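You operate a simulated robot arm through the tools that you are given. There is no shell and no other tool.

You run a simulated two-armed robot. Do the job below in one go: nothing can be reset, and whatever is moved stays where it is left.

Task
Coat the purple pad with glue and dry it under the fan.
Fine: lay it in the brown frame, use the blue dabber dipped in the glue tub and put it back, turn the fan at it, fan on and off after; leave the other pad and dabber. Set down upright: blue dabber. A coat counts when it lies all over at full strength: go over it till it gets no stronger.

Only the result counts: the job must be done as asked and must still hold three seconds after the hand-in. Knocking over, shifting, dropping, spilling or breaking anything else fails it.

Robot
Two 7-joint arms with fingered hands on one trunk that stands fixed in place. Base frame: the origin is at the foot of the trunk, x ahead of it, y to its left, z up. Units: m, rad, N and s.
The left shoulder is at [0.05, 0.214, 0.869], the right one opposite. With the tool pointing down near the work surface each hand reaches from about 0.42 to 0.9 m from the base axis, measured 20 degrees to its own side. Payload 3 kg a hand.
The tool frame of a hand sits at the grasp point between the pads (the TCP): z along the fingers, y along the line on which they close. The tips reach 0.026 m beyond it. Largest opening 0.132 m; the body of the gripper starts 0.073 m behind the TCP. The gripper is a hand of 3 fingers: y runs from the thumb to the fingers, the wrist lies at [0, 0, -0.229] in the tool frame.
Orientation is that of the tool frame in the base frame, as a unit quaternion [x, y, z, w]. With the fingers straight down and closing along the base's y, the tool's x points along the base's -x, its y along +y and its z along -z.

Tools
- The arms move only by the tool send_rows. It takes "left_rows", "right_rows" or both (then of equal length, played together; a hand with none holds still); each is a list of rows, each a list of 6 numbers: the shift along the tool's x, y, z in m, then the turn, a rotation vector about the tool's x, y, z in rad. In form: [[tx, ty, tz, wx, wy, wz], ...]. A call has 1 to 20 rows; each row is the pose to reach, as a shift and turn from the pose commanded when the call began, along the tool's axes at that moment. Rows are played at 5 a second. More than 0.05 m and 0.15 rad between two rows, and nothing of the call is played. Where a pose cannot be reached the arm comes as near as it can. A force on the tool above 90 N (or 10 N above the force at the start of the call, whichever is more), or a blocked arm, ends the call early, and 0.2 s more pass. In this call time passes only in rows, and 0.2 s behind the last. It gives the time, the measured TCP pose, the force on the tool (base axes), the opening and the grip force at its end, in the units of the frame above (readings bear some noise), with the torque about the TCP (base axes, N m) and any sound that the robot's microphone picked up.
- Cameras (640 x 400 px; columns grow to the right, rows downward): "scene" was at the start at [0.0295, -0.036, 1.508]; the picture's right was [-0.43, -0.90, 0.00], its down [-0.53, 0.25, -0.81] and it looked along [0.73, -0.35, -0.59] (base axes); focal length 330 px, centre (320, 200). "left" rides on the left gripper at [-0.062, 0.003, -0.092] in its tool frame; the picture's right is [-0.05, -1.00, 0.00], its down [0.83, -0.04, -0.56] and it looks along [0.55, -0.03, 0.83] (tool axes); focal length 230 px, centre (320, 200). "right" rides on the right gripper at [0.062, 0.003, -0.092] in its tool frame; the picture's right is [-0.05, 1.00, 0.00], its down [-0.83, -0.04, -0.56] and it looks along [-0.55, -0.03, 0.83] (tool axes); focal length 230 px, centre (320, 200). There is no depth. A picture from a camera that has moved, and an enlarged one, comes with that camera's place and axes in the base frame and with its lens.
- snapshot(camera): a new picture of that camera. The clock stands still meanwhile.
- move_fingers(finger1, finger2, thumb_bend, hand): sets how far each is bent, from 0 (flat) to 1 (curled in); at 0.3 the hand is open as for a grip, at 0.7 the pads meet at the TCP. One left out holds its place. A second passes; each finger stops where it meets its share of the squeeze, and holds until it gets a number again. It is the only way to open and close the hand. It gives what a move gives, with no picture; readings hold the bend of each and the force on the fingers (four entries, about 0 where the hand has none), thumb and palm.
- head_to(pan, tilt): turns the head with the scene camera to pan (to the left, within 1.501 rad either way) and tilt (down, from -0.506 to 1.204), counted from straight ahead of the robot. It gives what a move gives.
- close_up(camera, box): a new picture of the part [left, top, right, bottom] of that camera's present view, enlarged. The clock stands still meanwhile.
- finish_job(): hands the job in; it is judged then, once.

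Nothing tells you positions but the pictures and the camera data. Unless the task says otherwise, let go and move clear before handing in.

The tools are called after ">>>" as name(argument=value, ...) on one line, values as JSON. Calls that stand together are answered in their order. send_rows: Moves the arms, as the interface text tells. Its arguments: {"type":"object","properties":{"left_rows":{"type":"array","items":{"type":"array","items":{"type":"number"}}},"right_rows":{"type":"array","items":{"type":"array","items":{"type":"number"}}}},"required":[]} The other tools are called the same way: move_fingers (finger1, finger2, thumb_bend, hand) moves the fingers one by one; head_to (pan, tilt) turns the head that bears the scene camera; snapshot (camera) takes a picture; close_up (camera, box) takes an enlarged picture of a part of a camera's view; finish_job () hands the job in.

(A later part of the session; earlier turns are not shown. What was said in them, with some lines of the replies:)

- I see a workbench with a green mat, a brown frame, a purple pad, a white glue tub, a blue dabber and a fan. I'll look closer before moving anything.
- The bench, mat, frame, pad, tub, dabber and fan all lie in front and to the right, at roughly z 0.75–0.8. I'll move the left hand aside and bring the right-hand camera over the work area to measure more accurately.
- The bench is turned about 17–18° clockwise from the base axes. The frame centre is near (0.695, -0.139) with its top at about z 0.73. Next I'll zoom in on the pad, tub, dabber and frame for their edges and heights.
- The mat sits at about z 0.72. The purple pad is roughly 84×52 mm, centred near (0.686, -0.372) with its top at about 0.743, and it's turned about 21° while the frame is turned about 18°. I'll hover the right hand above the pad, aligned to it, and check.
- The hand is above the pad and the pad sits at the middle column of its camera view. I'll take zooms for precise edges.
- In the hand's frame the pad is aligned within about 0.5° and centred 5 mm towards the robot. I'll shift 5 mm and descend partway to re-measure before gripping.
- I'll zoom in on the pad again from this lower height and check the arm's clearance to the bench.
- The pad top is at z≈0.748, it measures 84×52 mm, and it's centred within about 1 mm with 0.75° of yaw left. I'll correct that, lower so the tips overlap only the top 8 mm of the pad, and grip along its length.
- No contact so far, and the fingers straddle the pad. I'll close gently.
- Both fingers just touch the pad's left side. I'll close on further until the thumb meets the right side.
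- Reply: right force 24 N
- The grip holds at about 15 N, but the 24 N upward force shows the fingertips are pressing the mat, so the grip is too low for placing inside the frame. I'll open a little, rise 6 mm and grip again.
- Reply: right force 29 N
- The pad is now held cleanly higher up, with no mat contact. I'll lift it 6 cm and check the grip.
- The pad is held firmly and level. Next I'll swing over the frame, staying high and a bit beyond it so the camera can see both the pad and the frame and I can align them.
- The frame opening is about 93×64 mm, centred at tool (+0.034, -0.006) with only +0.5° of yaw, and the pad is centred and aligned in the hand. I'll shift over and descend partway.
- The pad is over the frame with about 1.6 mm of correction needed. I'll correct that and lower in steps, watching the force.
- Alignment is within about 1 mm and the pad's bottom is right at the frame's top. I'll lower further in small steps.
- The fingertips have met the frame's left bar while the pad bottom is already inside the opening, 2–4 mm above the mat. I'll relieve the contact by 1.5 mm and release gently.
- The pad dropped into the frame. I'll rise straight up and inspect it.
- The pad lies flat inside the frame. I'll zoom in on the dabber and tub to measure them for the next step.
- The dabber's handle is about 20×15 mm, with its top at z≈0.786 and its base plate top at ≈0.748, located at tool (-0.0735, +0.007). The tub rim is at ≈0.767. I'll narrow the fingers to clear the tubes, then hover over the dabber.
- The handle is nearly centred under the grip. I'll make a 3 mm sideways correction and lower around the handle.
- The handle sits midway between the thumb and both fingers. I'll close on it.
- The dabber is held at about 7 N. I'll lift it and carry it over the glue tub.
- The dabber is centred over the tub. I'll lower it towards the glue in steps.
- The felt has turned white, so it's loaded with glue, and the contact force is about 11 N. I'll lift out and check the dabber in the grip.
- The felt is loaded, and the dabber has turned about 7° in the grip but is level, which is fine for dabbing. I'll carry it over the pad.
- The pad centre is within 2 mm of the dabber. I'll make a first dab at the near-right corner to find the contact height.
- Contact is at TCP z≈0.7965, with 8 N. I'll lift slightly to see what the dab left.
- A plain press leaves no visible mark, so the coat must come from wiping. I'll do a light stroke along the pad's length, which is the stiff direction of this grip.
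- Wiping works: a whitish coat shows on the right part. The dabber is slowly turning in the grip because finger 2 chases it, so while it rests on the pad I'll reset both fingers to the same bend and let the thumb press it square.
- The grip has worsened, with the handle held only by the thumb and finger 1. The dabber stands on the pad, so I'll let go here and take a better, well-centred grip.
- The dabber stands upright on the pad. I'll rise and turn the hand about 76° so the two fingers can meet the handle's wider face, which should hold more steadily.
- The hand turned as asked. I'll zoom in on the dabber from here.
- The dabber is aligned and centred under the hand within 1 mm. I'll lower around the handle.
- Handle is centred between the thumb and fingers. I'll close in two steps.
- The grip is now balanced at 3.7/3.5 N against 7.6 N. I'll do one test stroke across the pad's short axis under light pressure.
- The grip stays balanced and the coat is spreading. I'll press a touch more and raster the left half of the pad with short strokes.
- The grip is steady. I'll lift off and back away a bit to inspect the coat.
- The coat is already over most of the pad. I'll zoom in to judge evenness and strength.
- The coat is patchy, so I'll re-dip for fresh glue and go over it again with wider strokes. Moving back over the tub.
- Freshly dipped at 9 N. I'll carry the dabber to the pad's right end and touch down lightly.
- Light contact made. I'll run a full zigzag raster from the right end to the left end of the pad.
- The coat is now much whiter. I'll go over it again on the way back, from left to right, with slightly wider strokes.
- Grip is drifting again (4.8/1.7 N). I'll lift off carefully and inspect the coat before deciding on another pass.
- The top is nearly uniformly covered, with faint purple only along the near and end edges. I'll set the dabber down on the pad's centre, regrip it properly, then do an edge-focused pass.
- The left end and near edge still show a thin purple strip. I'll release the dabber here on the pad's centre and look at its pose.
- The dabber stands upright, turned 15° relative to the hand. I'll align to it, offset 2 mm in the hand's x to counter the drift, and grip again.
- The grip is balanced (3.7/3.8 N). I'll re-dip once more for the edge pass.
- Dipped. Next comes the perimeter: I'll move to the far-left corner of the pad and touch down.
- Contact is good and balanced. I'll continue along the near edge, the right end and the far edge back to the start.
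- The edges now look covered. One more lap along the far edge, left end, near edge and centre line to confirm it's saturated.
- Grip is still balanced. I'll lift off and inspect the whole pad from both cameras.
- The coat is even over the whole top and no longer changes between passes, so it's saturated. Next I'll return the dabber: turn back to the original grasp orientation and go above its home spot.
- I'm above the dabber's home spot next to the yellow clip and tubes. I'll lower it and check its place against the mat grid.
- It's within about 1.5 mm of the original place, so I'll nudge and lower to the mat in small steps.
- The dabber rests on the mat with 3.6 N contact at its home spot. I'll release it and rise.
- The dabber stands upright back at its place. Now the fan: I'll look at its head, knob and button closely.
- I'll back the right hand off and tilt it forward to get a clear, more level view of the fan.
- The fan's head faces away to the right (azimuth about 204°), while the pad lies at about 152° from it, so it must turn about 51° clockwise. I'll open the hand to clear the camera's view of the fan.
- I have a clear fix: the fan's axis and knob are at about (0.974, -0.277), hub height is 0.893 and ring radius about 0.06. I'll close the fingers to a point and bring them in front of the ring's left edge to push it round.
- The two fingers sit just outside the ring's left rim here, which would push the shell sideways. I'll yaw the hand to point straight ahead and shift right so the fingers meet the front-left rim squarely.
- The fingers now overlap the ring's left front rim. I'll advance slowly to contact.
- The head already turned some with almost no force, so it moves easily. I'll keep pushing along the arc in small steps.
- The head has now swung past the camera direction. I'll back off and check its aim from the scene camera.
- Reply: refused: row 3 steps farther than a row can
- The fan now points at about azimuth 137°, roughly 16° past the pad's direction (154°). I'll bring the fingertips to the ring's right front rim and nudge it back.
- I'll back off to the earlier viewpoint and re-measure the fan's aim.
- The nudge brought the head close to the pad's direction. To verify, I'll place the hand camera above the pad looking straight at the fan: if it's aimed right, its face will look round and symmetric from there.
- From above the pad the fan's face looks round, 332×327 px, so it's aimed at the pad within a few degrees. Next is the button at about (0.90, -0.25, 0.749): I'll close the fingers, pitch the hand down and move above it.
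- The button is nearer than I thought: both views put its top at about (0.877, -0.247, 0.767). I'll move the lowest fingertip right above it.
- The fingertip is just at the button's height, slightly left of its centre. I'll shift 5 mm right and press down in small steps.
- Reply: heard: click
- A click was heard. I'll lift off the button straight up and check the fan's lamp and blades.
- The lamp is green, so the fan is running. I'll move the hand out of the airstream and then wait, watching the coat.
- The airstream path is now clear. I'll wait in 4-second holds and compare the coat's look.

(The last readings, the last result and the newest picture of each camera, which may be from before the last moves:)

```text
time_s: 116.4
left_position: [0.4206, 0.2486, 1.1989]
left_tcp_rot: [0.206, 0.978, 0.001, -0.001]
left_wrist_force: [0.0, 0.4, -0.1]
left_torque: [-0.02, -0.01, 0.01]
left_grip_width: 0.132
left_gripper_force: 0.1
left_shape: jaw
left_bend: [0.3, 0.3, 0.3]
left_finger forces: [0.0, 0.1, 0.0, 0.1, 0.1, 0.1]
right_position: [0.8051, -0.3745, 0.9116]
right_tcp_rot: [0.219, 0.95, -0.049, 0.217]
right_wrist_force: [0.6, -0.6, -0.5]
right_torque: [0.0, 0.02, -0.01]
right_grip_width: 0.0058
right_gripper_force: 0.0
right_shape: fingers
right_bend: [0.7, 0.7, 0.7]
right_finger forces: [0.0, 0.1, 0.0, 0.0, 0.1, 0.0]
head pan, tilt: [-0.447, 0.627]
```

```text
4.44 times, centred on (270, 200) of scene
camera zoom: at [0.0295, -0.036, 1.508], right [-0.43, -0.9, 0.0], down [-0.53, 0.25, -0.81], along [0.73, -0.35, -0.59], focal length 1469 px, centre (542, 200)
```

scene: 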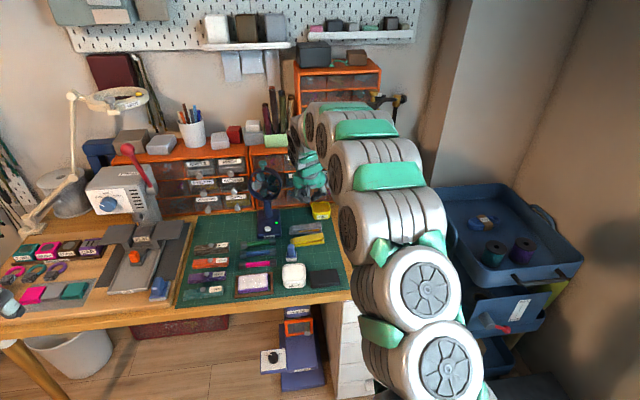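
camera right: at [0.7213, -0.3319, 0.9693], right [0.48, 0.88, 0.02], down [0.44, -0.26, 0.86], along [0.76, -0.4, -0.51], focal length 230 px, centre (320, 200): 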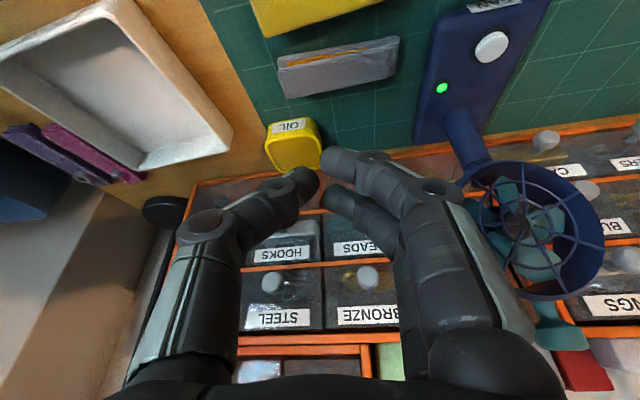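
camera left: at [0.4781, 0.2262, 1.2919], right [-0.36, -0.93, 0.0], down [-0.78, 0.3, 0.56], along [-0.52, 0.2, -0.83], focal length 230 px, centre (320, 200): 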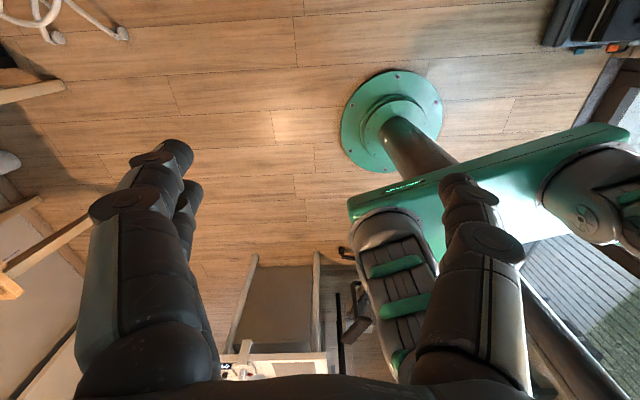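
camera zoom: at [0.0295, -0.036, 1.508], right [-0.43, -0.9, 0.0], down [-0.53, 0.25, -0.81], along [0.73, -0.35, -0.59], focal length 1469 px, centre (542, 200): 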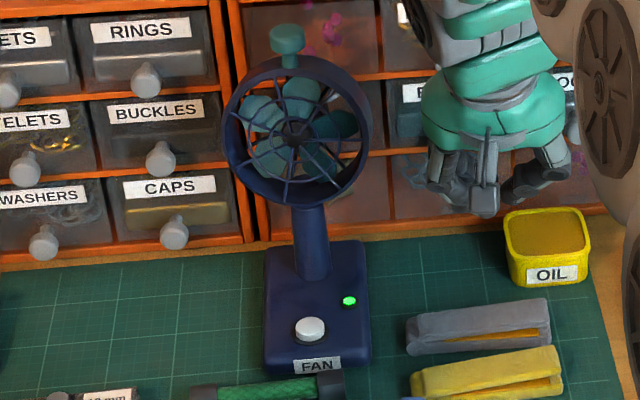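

>>> send_rows(right_rows=[[0, 0, 0, 0, 0, 0], [0, 0, 0, 0, 0, 0], [0, 0, 0, 0, 0, 0], [0, 0, 0, 0, 0, 0], [0, 0, 0, 0, 0, 0], [0, 0, 0, 0, 0, 0], [0, 0, 0, 0, 0, 0], [0, 0, 0, 0, 0, 0], [0, 0, 0, 0, 0, 0], [0, 0, 0, 0, 0, 0], [0, 0, 0, 0, 0, 0], [0, 0, 0, 0, 0, 0], [0, 0, 0, 0, 0, 0], [0, 0, 0, 0, 0, 0], [0, 0, 0, 0, 0, 0], [0, 0, 0, 0, 0, 0], [0, 0, 0, 0, 0, 0], [0, 0, 0, 0, 0, 0], [0, 0, 0, 0, 0, 0], [0, 0, 0, 0, 0, 0]])

>>> close_up(camera="scene", box=[240, 265, 275, 295])

>>> send_rows(right_rows=[[0, 0, 0, 0, 0, 0], [0, 0, 0, 0, 0, 0], [0, 0, 0, 0, 0, 0], [0, 0, 0, 0, 0, 0], [0, 0, 0, 0, 0, 0], [0, 0, 0, 0, 0, 0], [0, 0, 0, 0, 0, 0], [0, 0, 0, 0, 0, 0], [0, 0, 0, 0, 0, 0], [0, 0, 0, 0, 0, 0], [0, 0, 0, 0, 0, 0], [0, 0, 0, 0, 0, 0], [0, 0, 0, 0, 0, 0], [0, 0, 0, 0, 0, 0], [0, 0, 0, 0, 0, 0], [0, 0, 0, 0, 0, 0], [0, 0, 0, 0, 0, 0], [0, 0, 0, 0, 0, 0], [0, 0, 0, 0, 0, 0], [0, 0, 0, 0, 0, 0]])

>>> close_up(camera="scene", box=[240, 265, 275, 295])

```text
time_s: 120.6
left_position: [0.4205, 0.248, 1.199]
left_tcp_rot: [0.207, 0.978, 0.0, 0.0]
left_wrist_force: [0.9, -0.4, -0.8]
left_torque: [0.0, 0.01, 0.0]
left_grip_width: 0.1321
left_gripper_force: 0.2
left_shape: jaw
left_bend: [0.3, 0.3, 0.3]
left_finger forces: [0.0, 0.1, 0.1, 0.1, 0.0, 0.0]
right_position: [0.8045, -0.3751, 0.9109]
right_tcp_rot: [0.219, 0.95, -0.05, 0.218]
right_wrist_force: [0.0, 0.5, -0.3]
right_torque: [0.02, -0.03, 0.0]
right_grip_width: 0.0058
right_gripper_force: 0.1
right_shape: fingers
right_bend: [0.7, 0.7, 0.7]
right_finger forces: [0.0, 0.0, 0.1, 0.0, 0.1, 0.1]
head pan, tilt: [-0.447, 0.627]
```

```text
13.33 times, centred on (258, 280) of scene
camera zoom: at [0.0295, -0.036, 1.508], right [-0.43, -0.9, 0.0], down [-0.53, 0.25, -0.81], along [0.73, -0.35, -0.59], focal length 4407 px, centre (1153, -867)
```

zoom: 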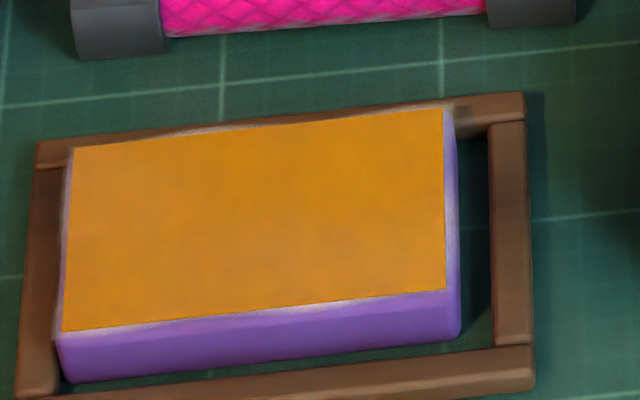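

```text
time_s: 124.8
left_position: [0.4213, 0.2486, 1.1982]
left_tcp_rot: [0.206, 0.979, -0.001, 0.0]
left_wrist_force: [0.4, 0.8, -0.8]
left_torque: [0.01, -0.01, 0.03]
left_grip_width: 0.132
left_gripper_force: 0.1
left_shape: jaw
left_bend: [0.3, 0.3, 0.3]
left_finger forces: [0.1, 0.0, 0.1, 0.1, 0.0, 0.0]
right_position: [0.8048, -0.3754, 0.9109]
right_tcp_rot: [0.22, 0.95, -0.05, 0.217]
right_wrist_force: [-1.0, -0.3, 0.3]
right_torque: [0.01, -0.03, -0.04]
right_grip_width: 0.0055
right_gripper_force: 0.1
right_shape: fingers
right_bend: [0.7, 0.7, 0.7]
right_finger forces: [0.0, 0.0, 0.0, 0.0, 0.0, 0.1]
head pan, tilt: [-0.447, 0.627]
```

```text
13.33 times, centred on (258, 280) of scene
camera zoom: at [0.0296, -0.036, 1.508], right [-0.43, -0.9, 0.0], down [-0.53, 0.25, -0.81], along [0.73, -0.35, -0.59], focal length 4407 px, centre (1153, -867)
```

zoom: 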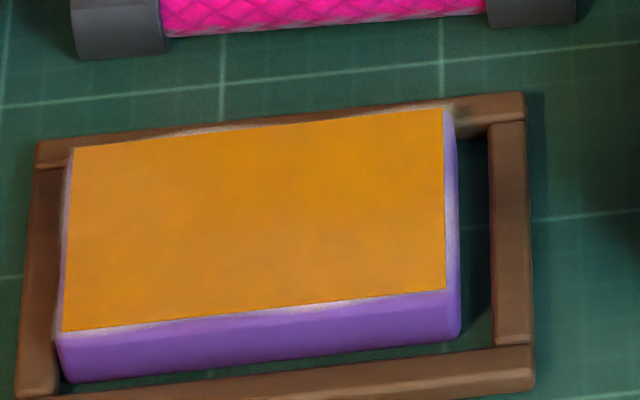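

The coat has turned amber all over, so the glue has dried, and it stays that way. Now I'll go back and press the button again to switch the fan off.

>>> send_rows(right_rows=[[0.0253, 0.0378, 0.01, 0, 0, 0], [0.042, 0.0808, 0.0219, 0, 0, 0], [0.0483, 0.1211, 0.0411, 0, 0, 0], [0.0246, 0.1386, 0.0747, 0, 0, 0], [0.0346, 0.1386, 0.0957, 0, 0, 0]])

>>> close_up(camera="scene", box=[245, 205, 295, 245])

>>> close_up(camera="right", box=[250, 90, 390, 220])

```text
time_s: 126.0
left_position: [0.4196, 0.2489, 1.199]
left_tcp_rot: [0.206, 0.979, 0.0, 0.0]
left_wrist_force: [0.0, 0.5, 0.3]
left_torque: [0.0, 0.02, 0.01]
left_grip_width: 0.132
left_gripper_force: 0.2
left_shape: jaw
left_bend: [0.3, 0.3, 0.3]
left_finger forces: [0.0, 0.0, 0.1, 0.0, 0.0, 0.0]
right_position: [0.8768, -0.2558, 0.8108]
right_tcp_rot: [0.219, 0.95, -0.051, 0.217]
right_wrist_force: [0.4, -0.2, 0.3]
right_torque: [-0.01, 0.01, -0.03]
right_grip_width: 0.0058
right_gripper_force: 0.0
right_shape: fingers
right_bend: [0.7, 0.7, 0.7]
right_finger forces: [0.0, 0.0, 0.1, 0.2, 0.0, 0.0]
head pan, tilt: [-0.447, 0.627]
```

```text
10.00 times, centred on (270, 225) of scene
camera zoom: at [0.0295, -0.0359, 1.508], right [-0.43, -0.9, 0.0], down [-0.53, 0.25, -0.81], along [0.73, -0.35, -0.59], focal length 3305 px, centre (820, -50)
```

zoom: 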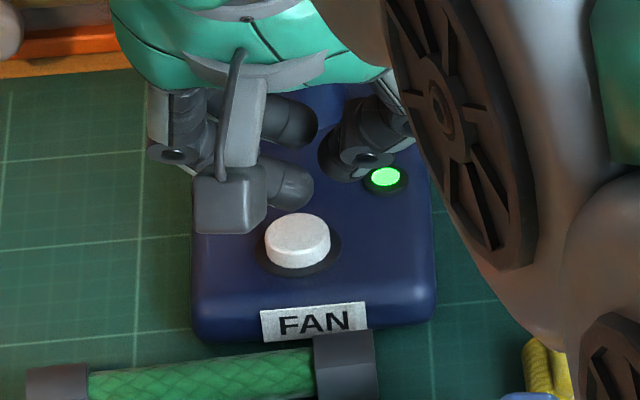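

```text
3.08 times, centred on (320, 155) of right
camera zoom: at [0.7924, -0.2116, 0.8681], right [0.48, 0.88, 0.02], down [0.44, -0.26, 0.86], along [0.76, -0.4, -0.51], focal length 708 px, centre (320, 338)
```

zoom: 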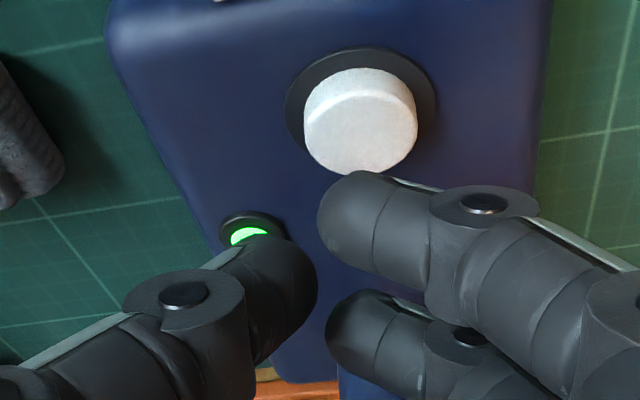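

>>> send_rows(right_rows=[[0.003, 0, 0.0062, 0, 0, 0], [0.0056, 0, 0.0116, 0, 0, 0], [0.0074, 0, 0.0152, 0, 0, 0]])

>>> close_up(camera="scene", box=[245, 205, 295, 245])

```text
time_s: 126.8
left_position: [0.4212, 0.2483, 1.2001]
left_tcp_rot: [0.206, 0.979, 0.0, 0.0]
left_wrist_force: [0.0, 1.3, -0.2]
left_torque: [-0.03, 0.02, -0.02]
left_grip_width: 0.132
left_gripper_force: 0.0
left_shape: jaw
left_bend: [0.3, 0.3, 0.3]
left_finger forces: [0.1, 0.1, 0.1, 0.0, 0.0, 0.0]
right_position: [0.8752, -0.2554, 0.7937]
right_tcp_rot: [0.218, 0.95, -0.05, 0.218]
right_wrist_force: [1.3, 2.2, 3.3]
right_torque: [0.04, 0.03, -0.02]
right_grip_width: 0.0058
right_gripper_force: 1.7
right_shape: fingers
right_bend: [0.7, 0.7, 0.7]
right_finger forces: [2.4, 0.0, 0.1, 0.1, 0.0, 0.0]
head pan, tilt: [-0.447, 0.627]
heard: click
```

```text
10.00 times, centred on (270, 225) of scene
camera zoom: at [0.0295, -0.0359, 1.508], right [-0.43, -0.9, 0.0], down [-0.53, 0.25, -0.81], along [0.73, -0.35, -0.59], focal length 3305 px, centre (820, -50)
```

zoom: 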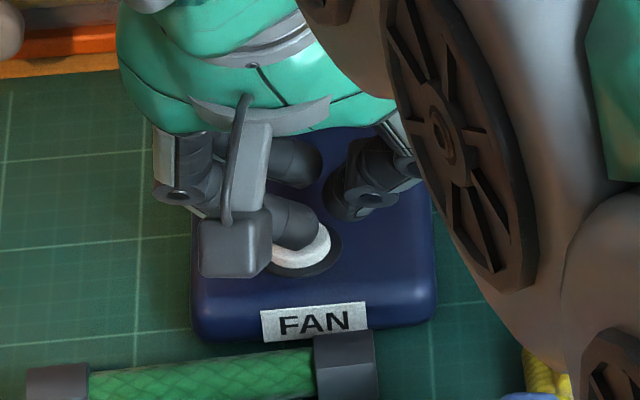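

Another click was heard. I'll lift straight off the button and move clear, then check the lamp and the whole bench.

>>> send_rows(right_rows=[[-0.0087, 0, -0.018, 0, 0, 0], [-0.0174, 0, -0.036, 0, 0, 0]])

>>> send_rows(right_rows=[[0.0237, -0.0175, -0.0336, 0, 0, 0], [0.0174, -0.0578, -0.0528, 0, 0, 0], [0.0007, -0.1008, -0.0647, 0, 0, 0], [-0.0246, -0.1386, -0.0747, 0, 0, 0]])

>>> snapshot(camera="right")

>>> close_up(camera="scene", box=[225, 145, 345, 305])

```text
time_s: 127.4
left_position: [0.4201, 0.2476, 1.1987]
left_tcp_rot: [0.206, 0.979, 0.0, 0.0]
left_wrist_force: [-0.7, -0.1, -0.4]
left_torque: [-0.01, -0.01, -0.01]
left_grip_width: 0.1322
left_gripper_force: 0.1
left_shape: jaw
left_bend: [0.3, 0.3, 0.3]
left_finger forces: [0.1, 0.1, 0.0, 0.0, 0.1, 0.1]
right_position: [0.876, -0.2557, 0.8338]
right_tcp_rot: [0.22, 0.95, -0.051, 0.217]
right_wrist_force: [-0.2, -1.0, 0.4]
right_torque: [-0.02, -0.04, 0.0]
right_grip_width: 0.006
right_gripper_force: 0.1
right_shape: fingers
right_bend: [0.7, 0.7, 0.7]
right_finger forces: [0.0, 0.0, 0.1, 0.1, 0.0, 0.0]
head pan, tilt: [-0.447, 0.627]
```

```text
time_s: 128.4
left_position: [0.4201, 0.2472, 1.1986]
left_tcp_rot: [0.206, 0.979, 0.0, 0.0]
left_wrist_force: [0.3, 0.1, -0.8]
left_torque: [0.01, 0.01, 0.01]
left_grip_width: 0.132
left_gripper_force: 0.0
left_shape: jaw
left_bend: [0.3, 0.3, 0.3]
left_finger forces: [0.0, 0.0, 0.0, 0.0, 0.1, 0.0]
right_position: [0.8028, -0.3753, 0.9114]
right_tcp_rot: [0.219, 0.95, -0.05, 0.217]
right_wrist_force: [0.3, 0.3, 0.7]
right_torque: [0.0, -0.02, -0.02]
right_grip_width: 0.0057
right_gripper_force: 0.0
right_shape: fingers
right_bend: [0.7, 0.7, 0.7]
right_finger forces: [0.0, 0.0, 0.1, 0.0, 0.1, 0.0]
head pan, tilt: [-0.447, 0.627]
```

```text
taken
camera right: at [0.7196, -0.332, 0.9687], right [0.48, 0.88, 0.02], down [0.44, -0.26, 0.86], along [0.76, -0.4, -0.51], focal length 230 px, centre (320, 200)
```

right: 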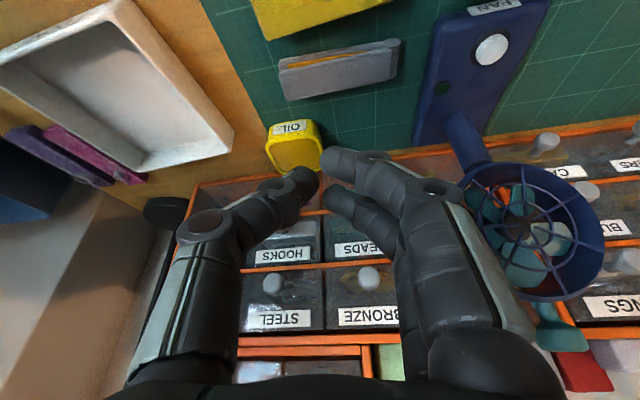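

```text
2.50 times, centred on (285, 225) of scene
camera zoom: at [0.0295, -0.0359, 1.508], right [-0.43, -0.9, 0.0], down [-0.53, 0.25, -0.81], along [0.73, -0.35, -0.59], focal length 826 px, centre (408, 138)
```

zoom: 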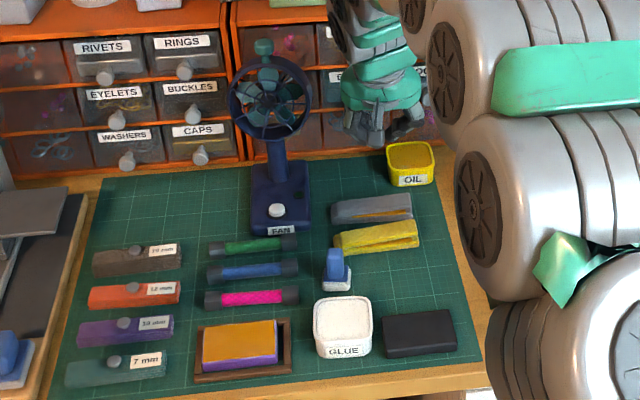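

The lamp is dark and the fan is off; the pad lies in the frame with a full dried coat. I'll retract the hand fully and make a final check.

>>> send_rows(right_rows=[[0.01, -0.005, -0.04, 0, 0, 0], [0.02, -0.01, -0.08, 0, 0, 0], [0.035, -0.015, -0.12, 0, 0, 0], [0.05, -0.02, -0.16, 0, 0, 0], [0.07, -0.025, -0.2, 0, 0, 0]])

>>> close_up(camera="scene", box=[235, 230, 345, 305])

>>> snapshot(camera="scene")

>>> close_up(camera="scene", box=[240, 150, 300, 245])

>>> close_up(camera="scene", box=[330, 180, 470, 300])

```text
time_s: 129.6
left_position: [0.4204, 0.2486, 1.2002]
left_tcp_rot: [0.207, 0.978, 0.001, 0.0]
left_wrist_force: [-0.7, 0.7, -0.6]
left_torque: [0.01, -0.04, 0.03]
left_grip_width: 0.1318
left_gripper_force: 0.0
left_shape: jaw
left_bend: [0.3, 0.3, 0.3]
left_finger forces: [0.0, 0.0, 0.1, 0.1, 0.0, 0.0]
right_position: [0.6572, -0.3321, 1.0618]
right_tcp_rot: [0.219, 0.95, -0.051, 0.217]
right_wrist_force: [-0.2, 0.3, 0.7]
right_torque: [0.0, -0.03, 0.02]
right_grip_width: 0.0059
right_gripper_force: 0.0
right_shape: fingers
right_bend: [0.7, 0.7, 0.7]
right_finger forces: [0.1, 0.0, 0.0, 0.0, 0.1, 0.0]
head pan, tilt: [-0.447, 0.627]
```

```text
5.33 times, centred on (290, 268) of scene
camera zoom: at [0.0295, -0.0359, 1.508], right [-0.43, -0.9, 0.0], down [-0.53, 0.25, -0.81], along [0.73, -0.35, -0.59], focal length 1763 px, centre (480, -160)
```

zoom: 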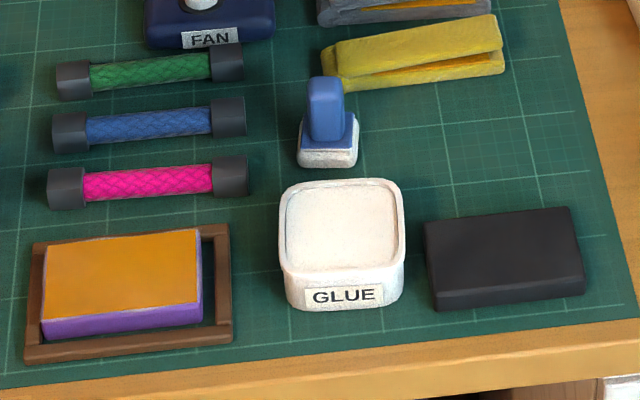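

```text
taken
```

scene: 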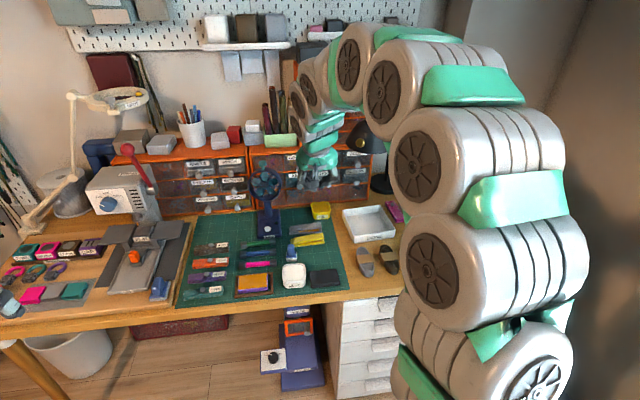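

```text
4.21 times, centred on (270, 198) of scene
camera zoom: at [0.0295, -0.0359, 1.508], right [-0.43, -0.9, 0.0], down [-0.53, 0.25, -0.81], along [0.73, -0.35, -0.59], focal length 1392 px, centre (530, 210)
```

zoom: 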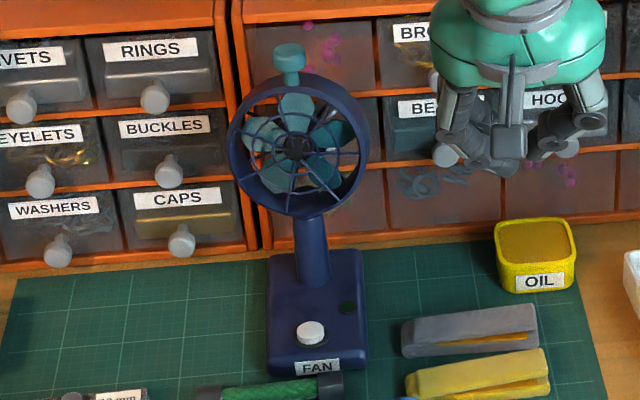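

```text
3.33 times, centred on (400, 240) of scene
camera zoom: at [0.0295, -0.0359, 1.508], right [-0.43, -0.9, 0.0], down [-0.53, 0.25, -0.81], along [0.73, -0.35, -0.59], focal length 1102 px, centre (53, 67)
```

zoom: 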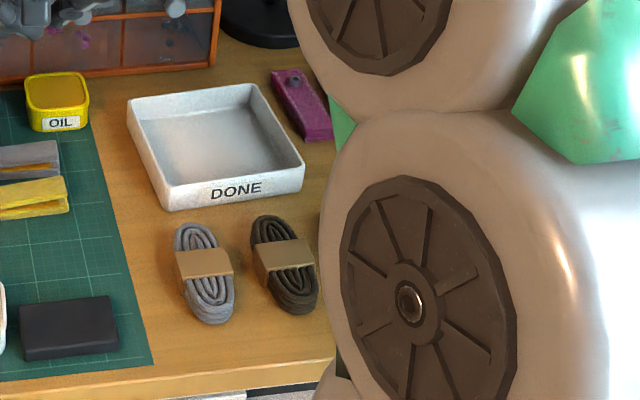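

Everything checks out from the final pictures:
- **Pad:** the purple pad lies in the frame with a full, dried coat.
- **Dabber:** the blue dabber stands upright in its place.
- **Fan:** it points at the pad and is off, with its lamp dark.
- **Other items:** the frame, tub, black pad and the rest look unmoved, though the other dabber is hidden behind the arm in these last views.

Both hands are empty and clear, so I'm handing in.

>>> finish_job()

```text
The job is handed in.
```

The job is handed in. The purple pad lies in the brown frame with a full coat of glue. The coat turned amber all over under the fan, which I took as dry.

- **Coating:** I dipped the blue dabber three times and wiped the whole top until further passes made no visible difference.
- **Blue dabber:** it stands upright at its original spot, about 2 mm off. Its felt is still white with glue.
- **Fan:** I turned its head to face the pad, within a few degrees, and switched it on with the button. Once the coat had dried I switched it off, and its lamp is dark.
- **Other items:** the frame, glue tub and black pad look unmoved in the final pictures. I never went near the other dabber, but the arm hid it in the last views, so I did not see it at the end.
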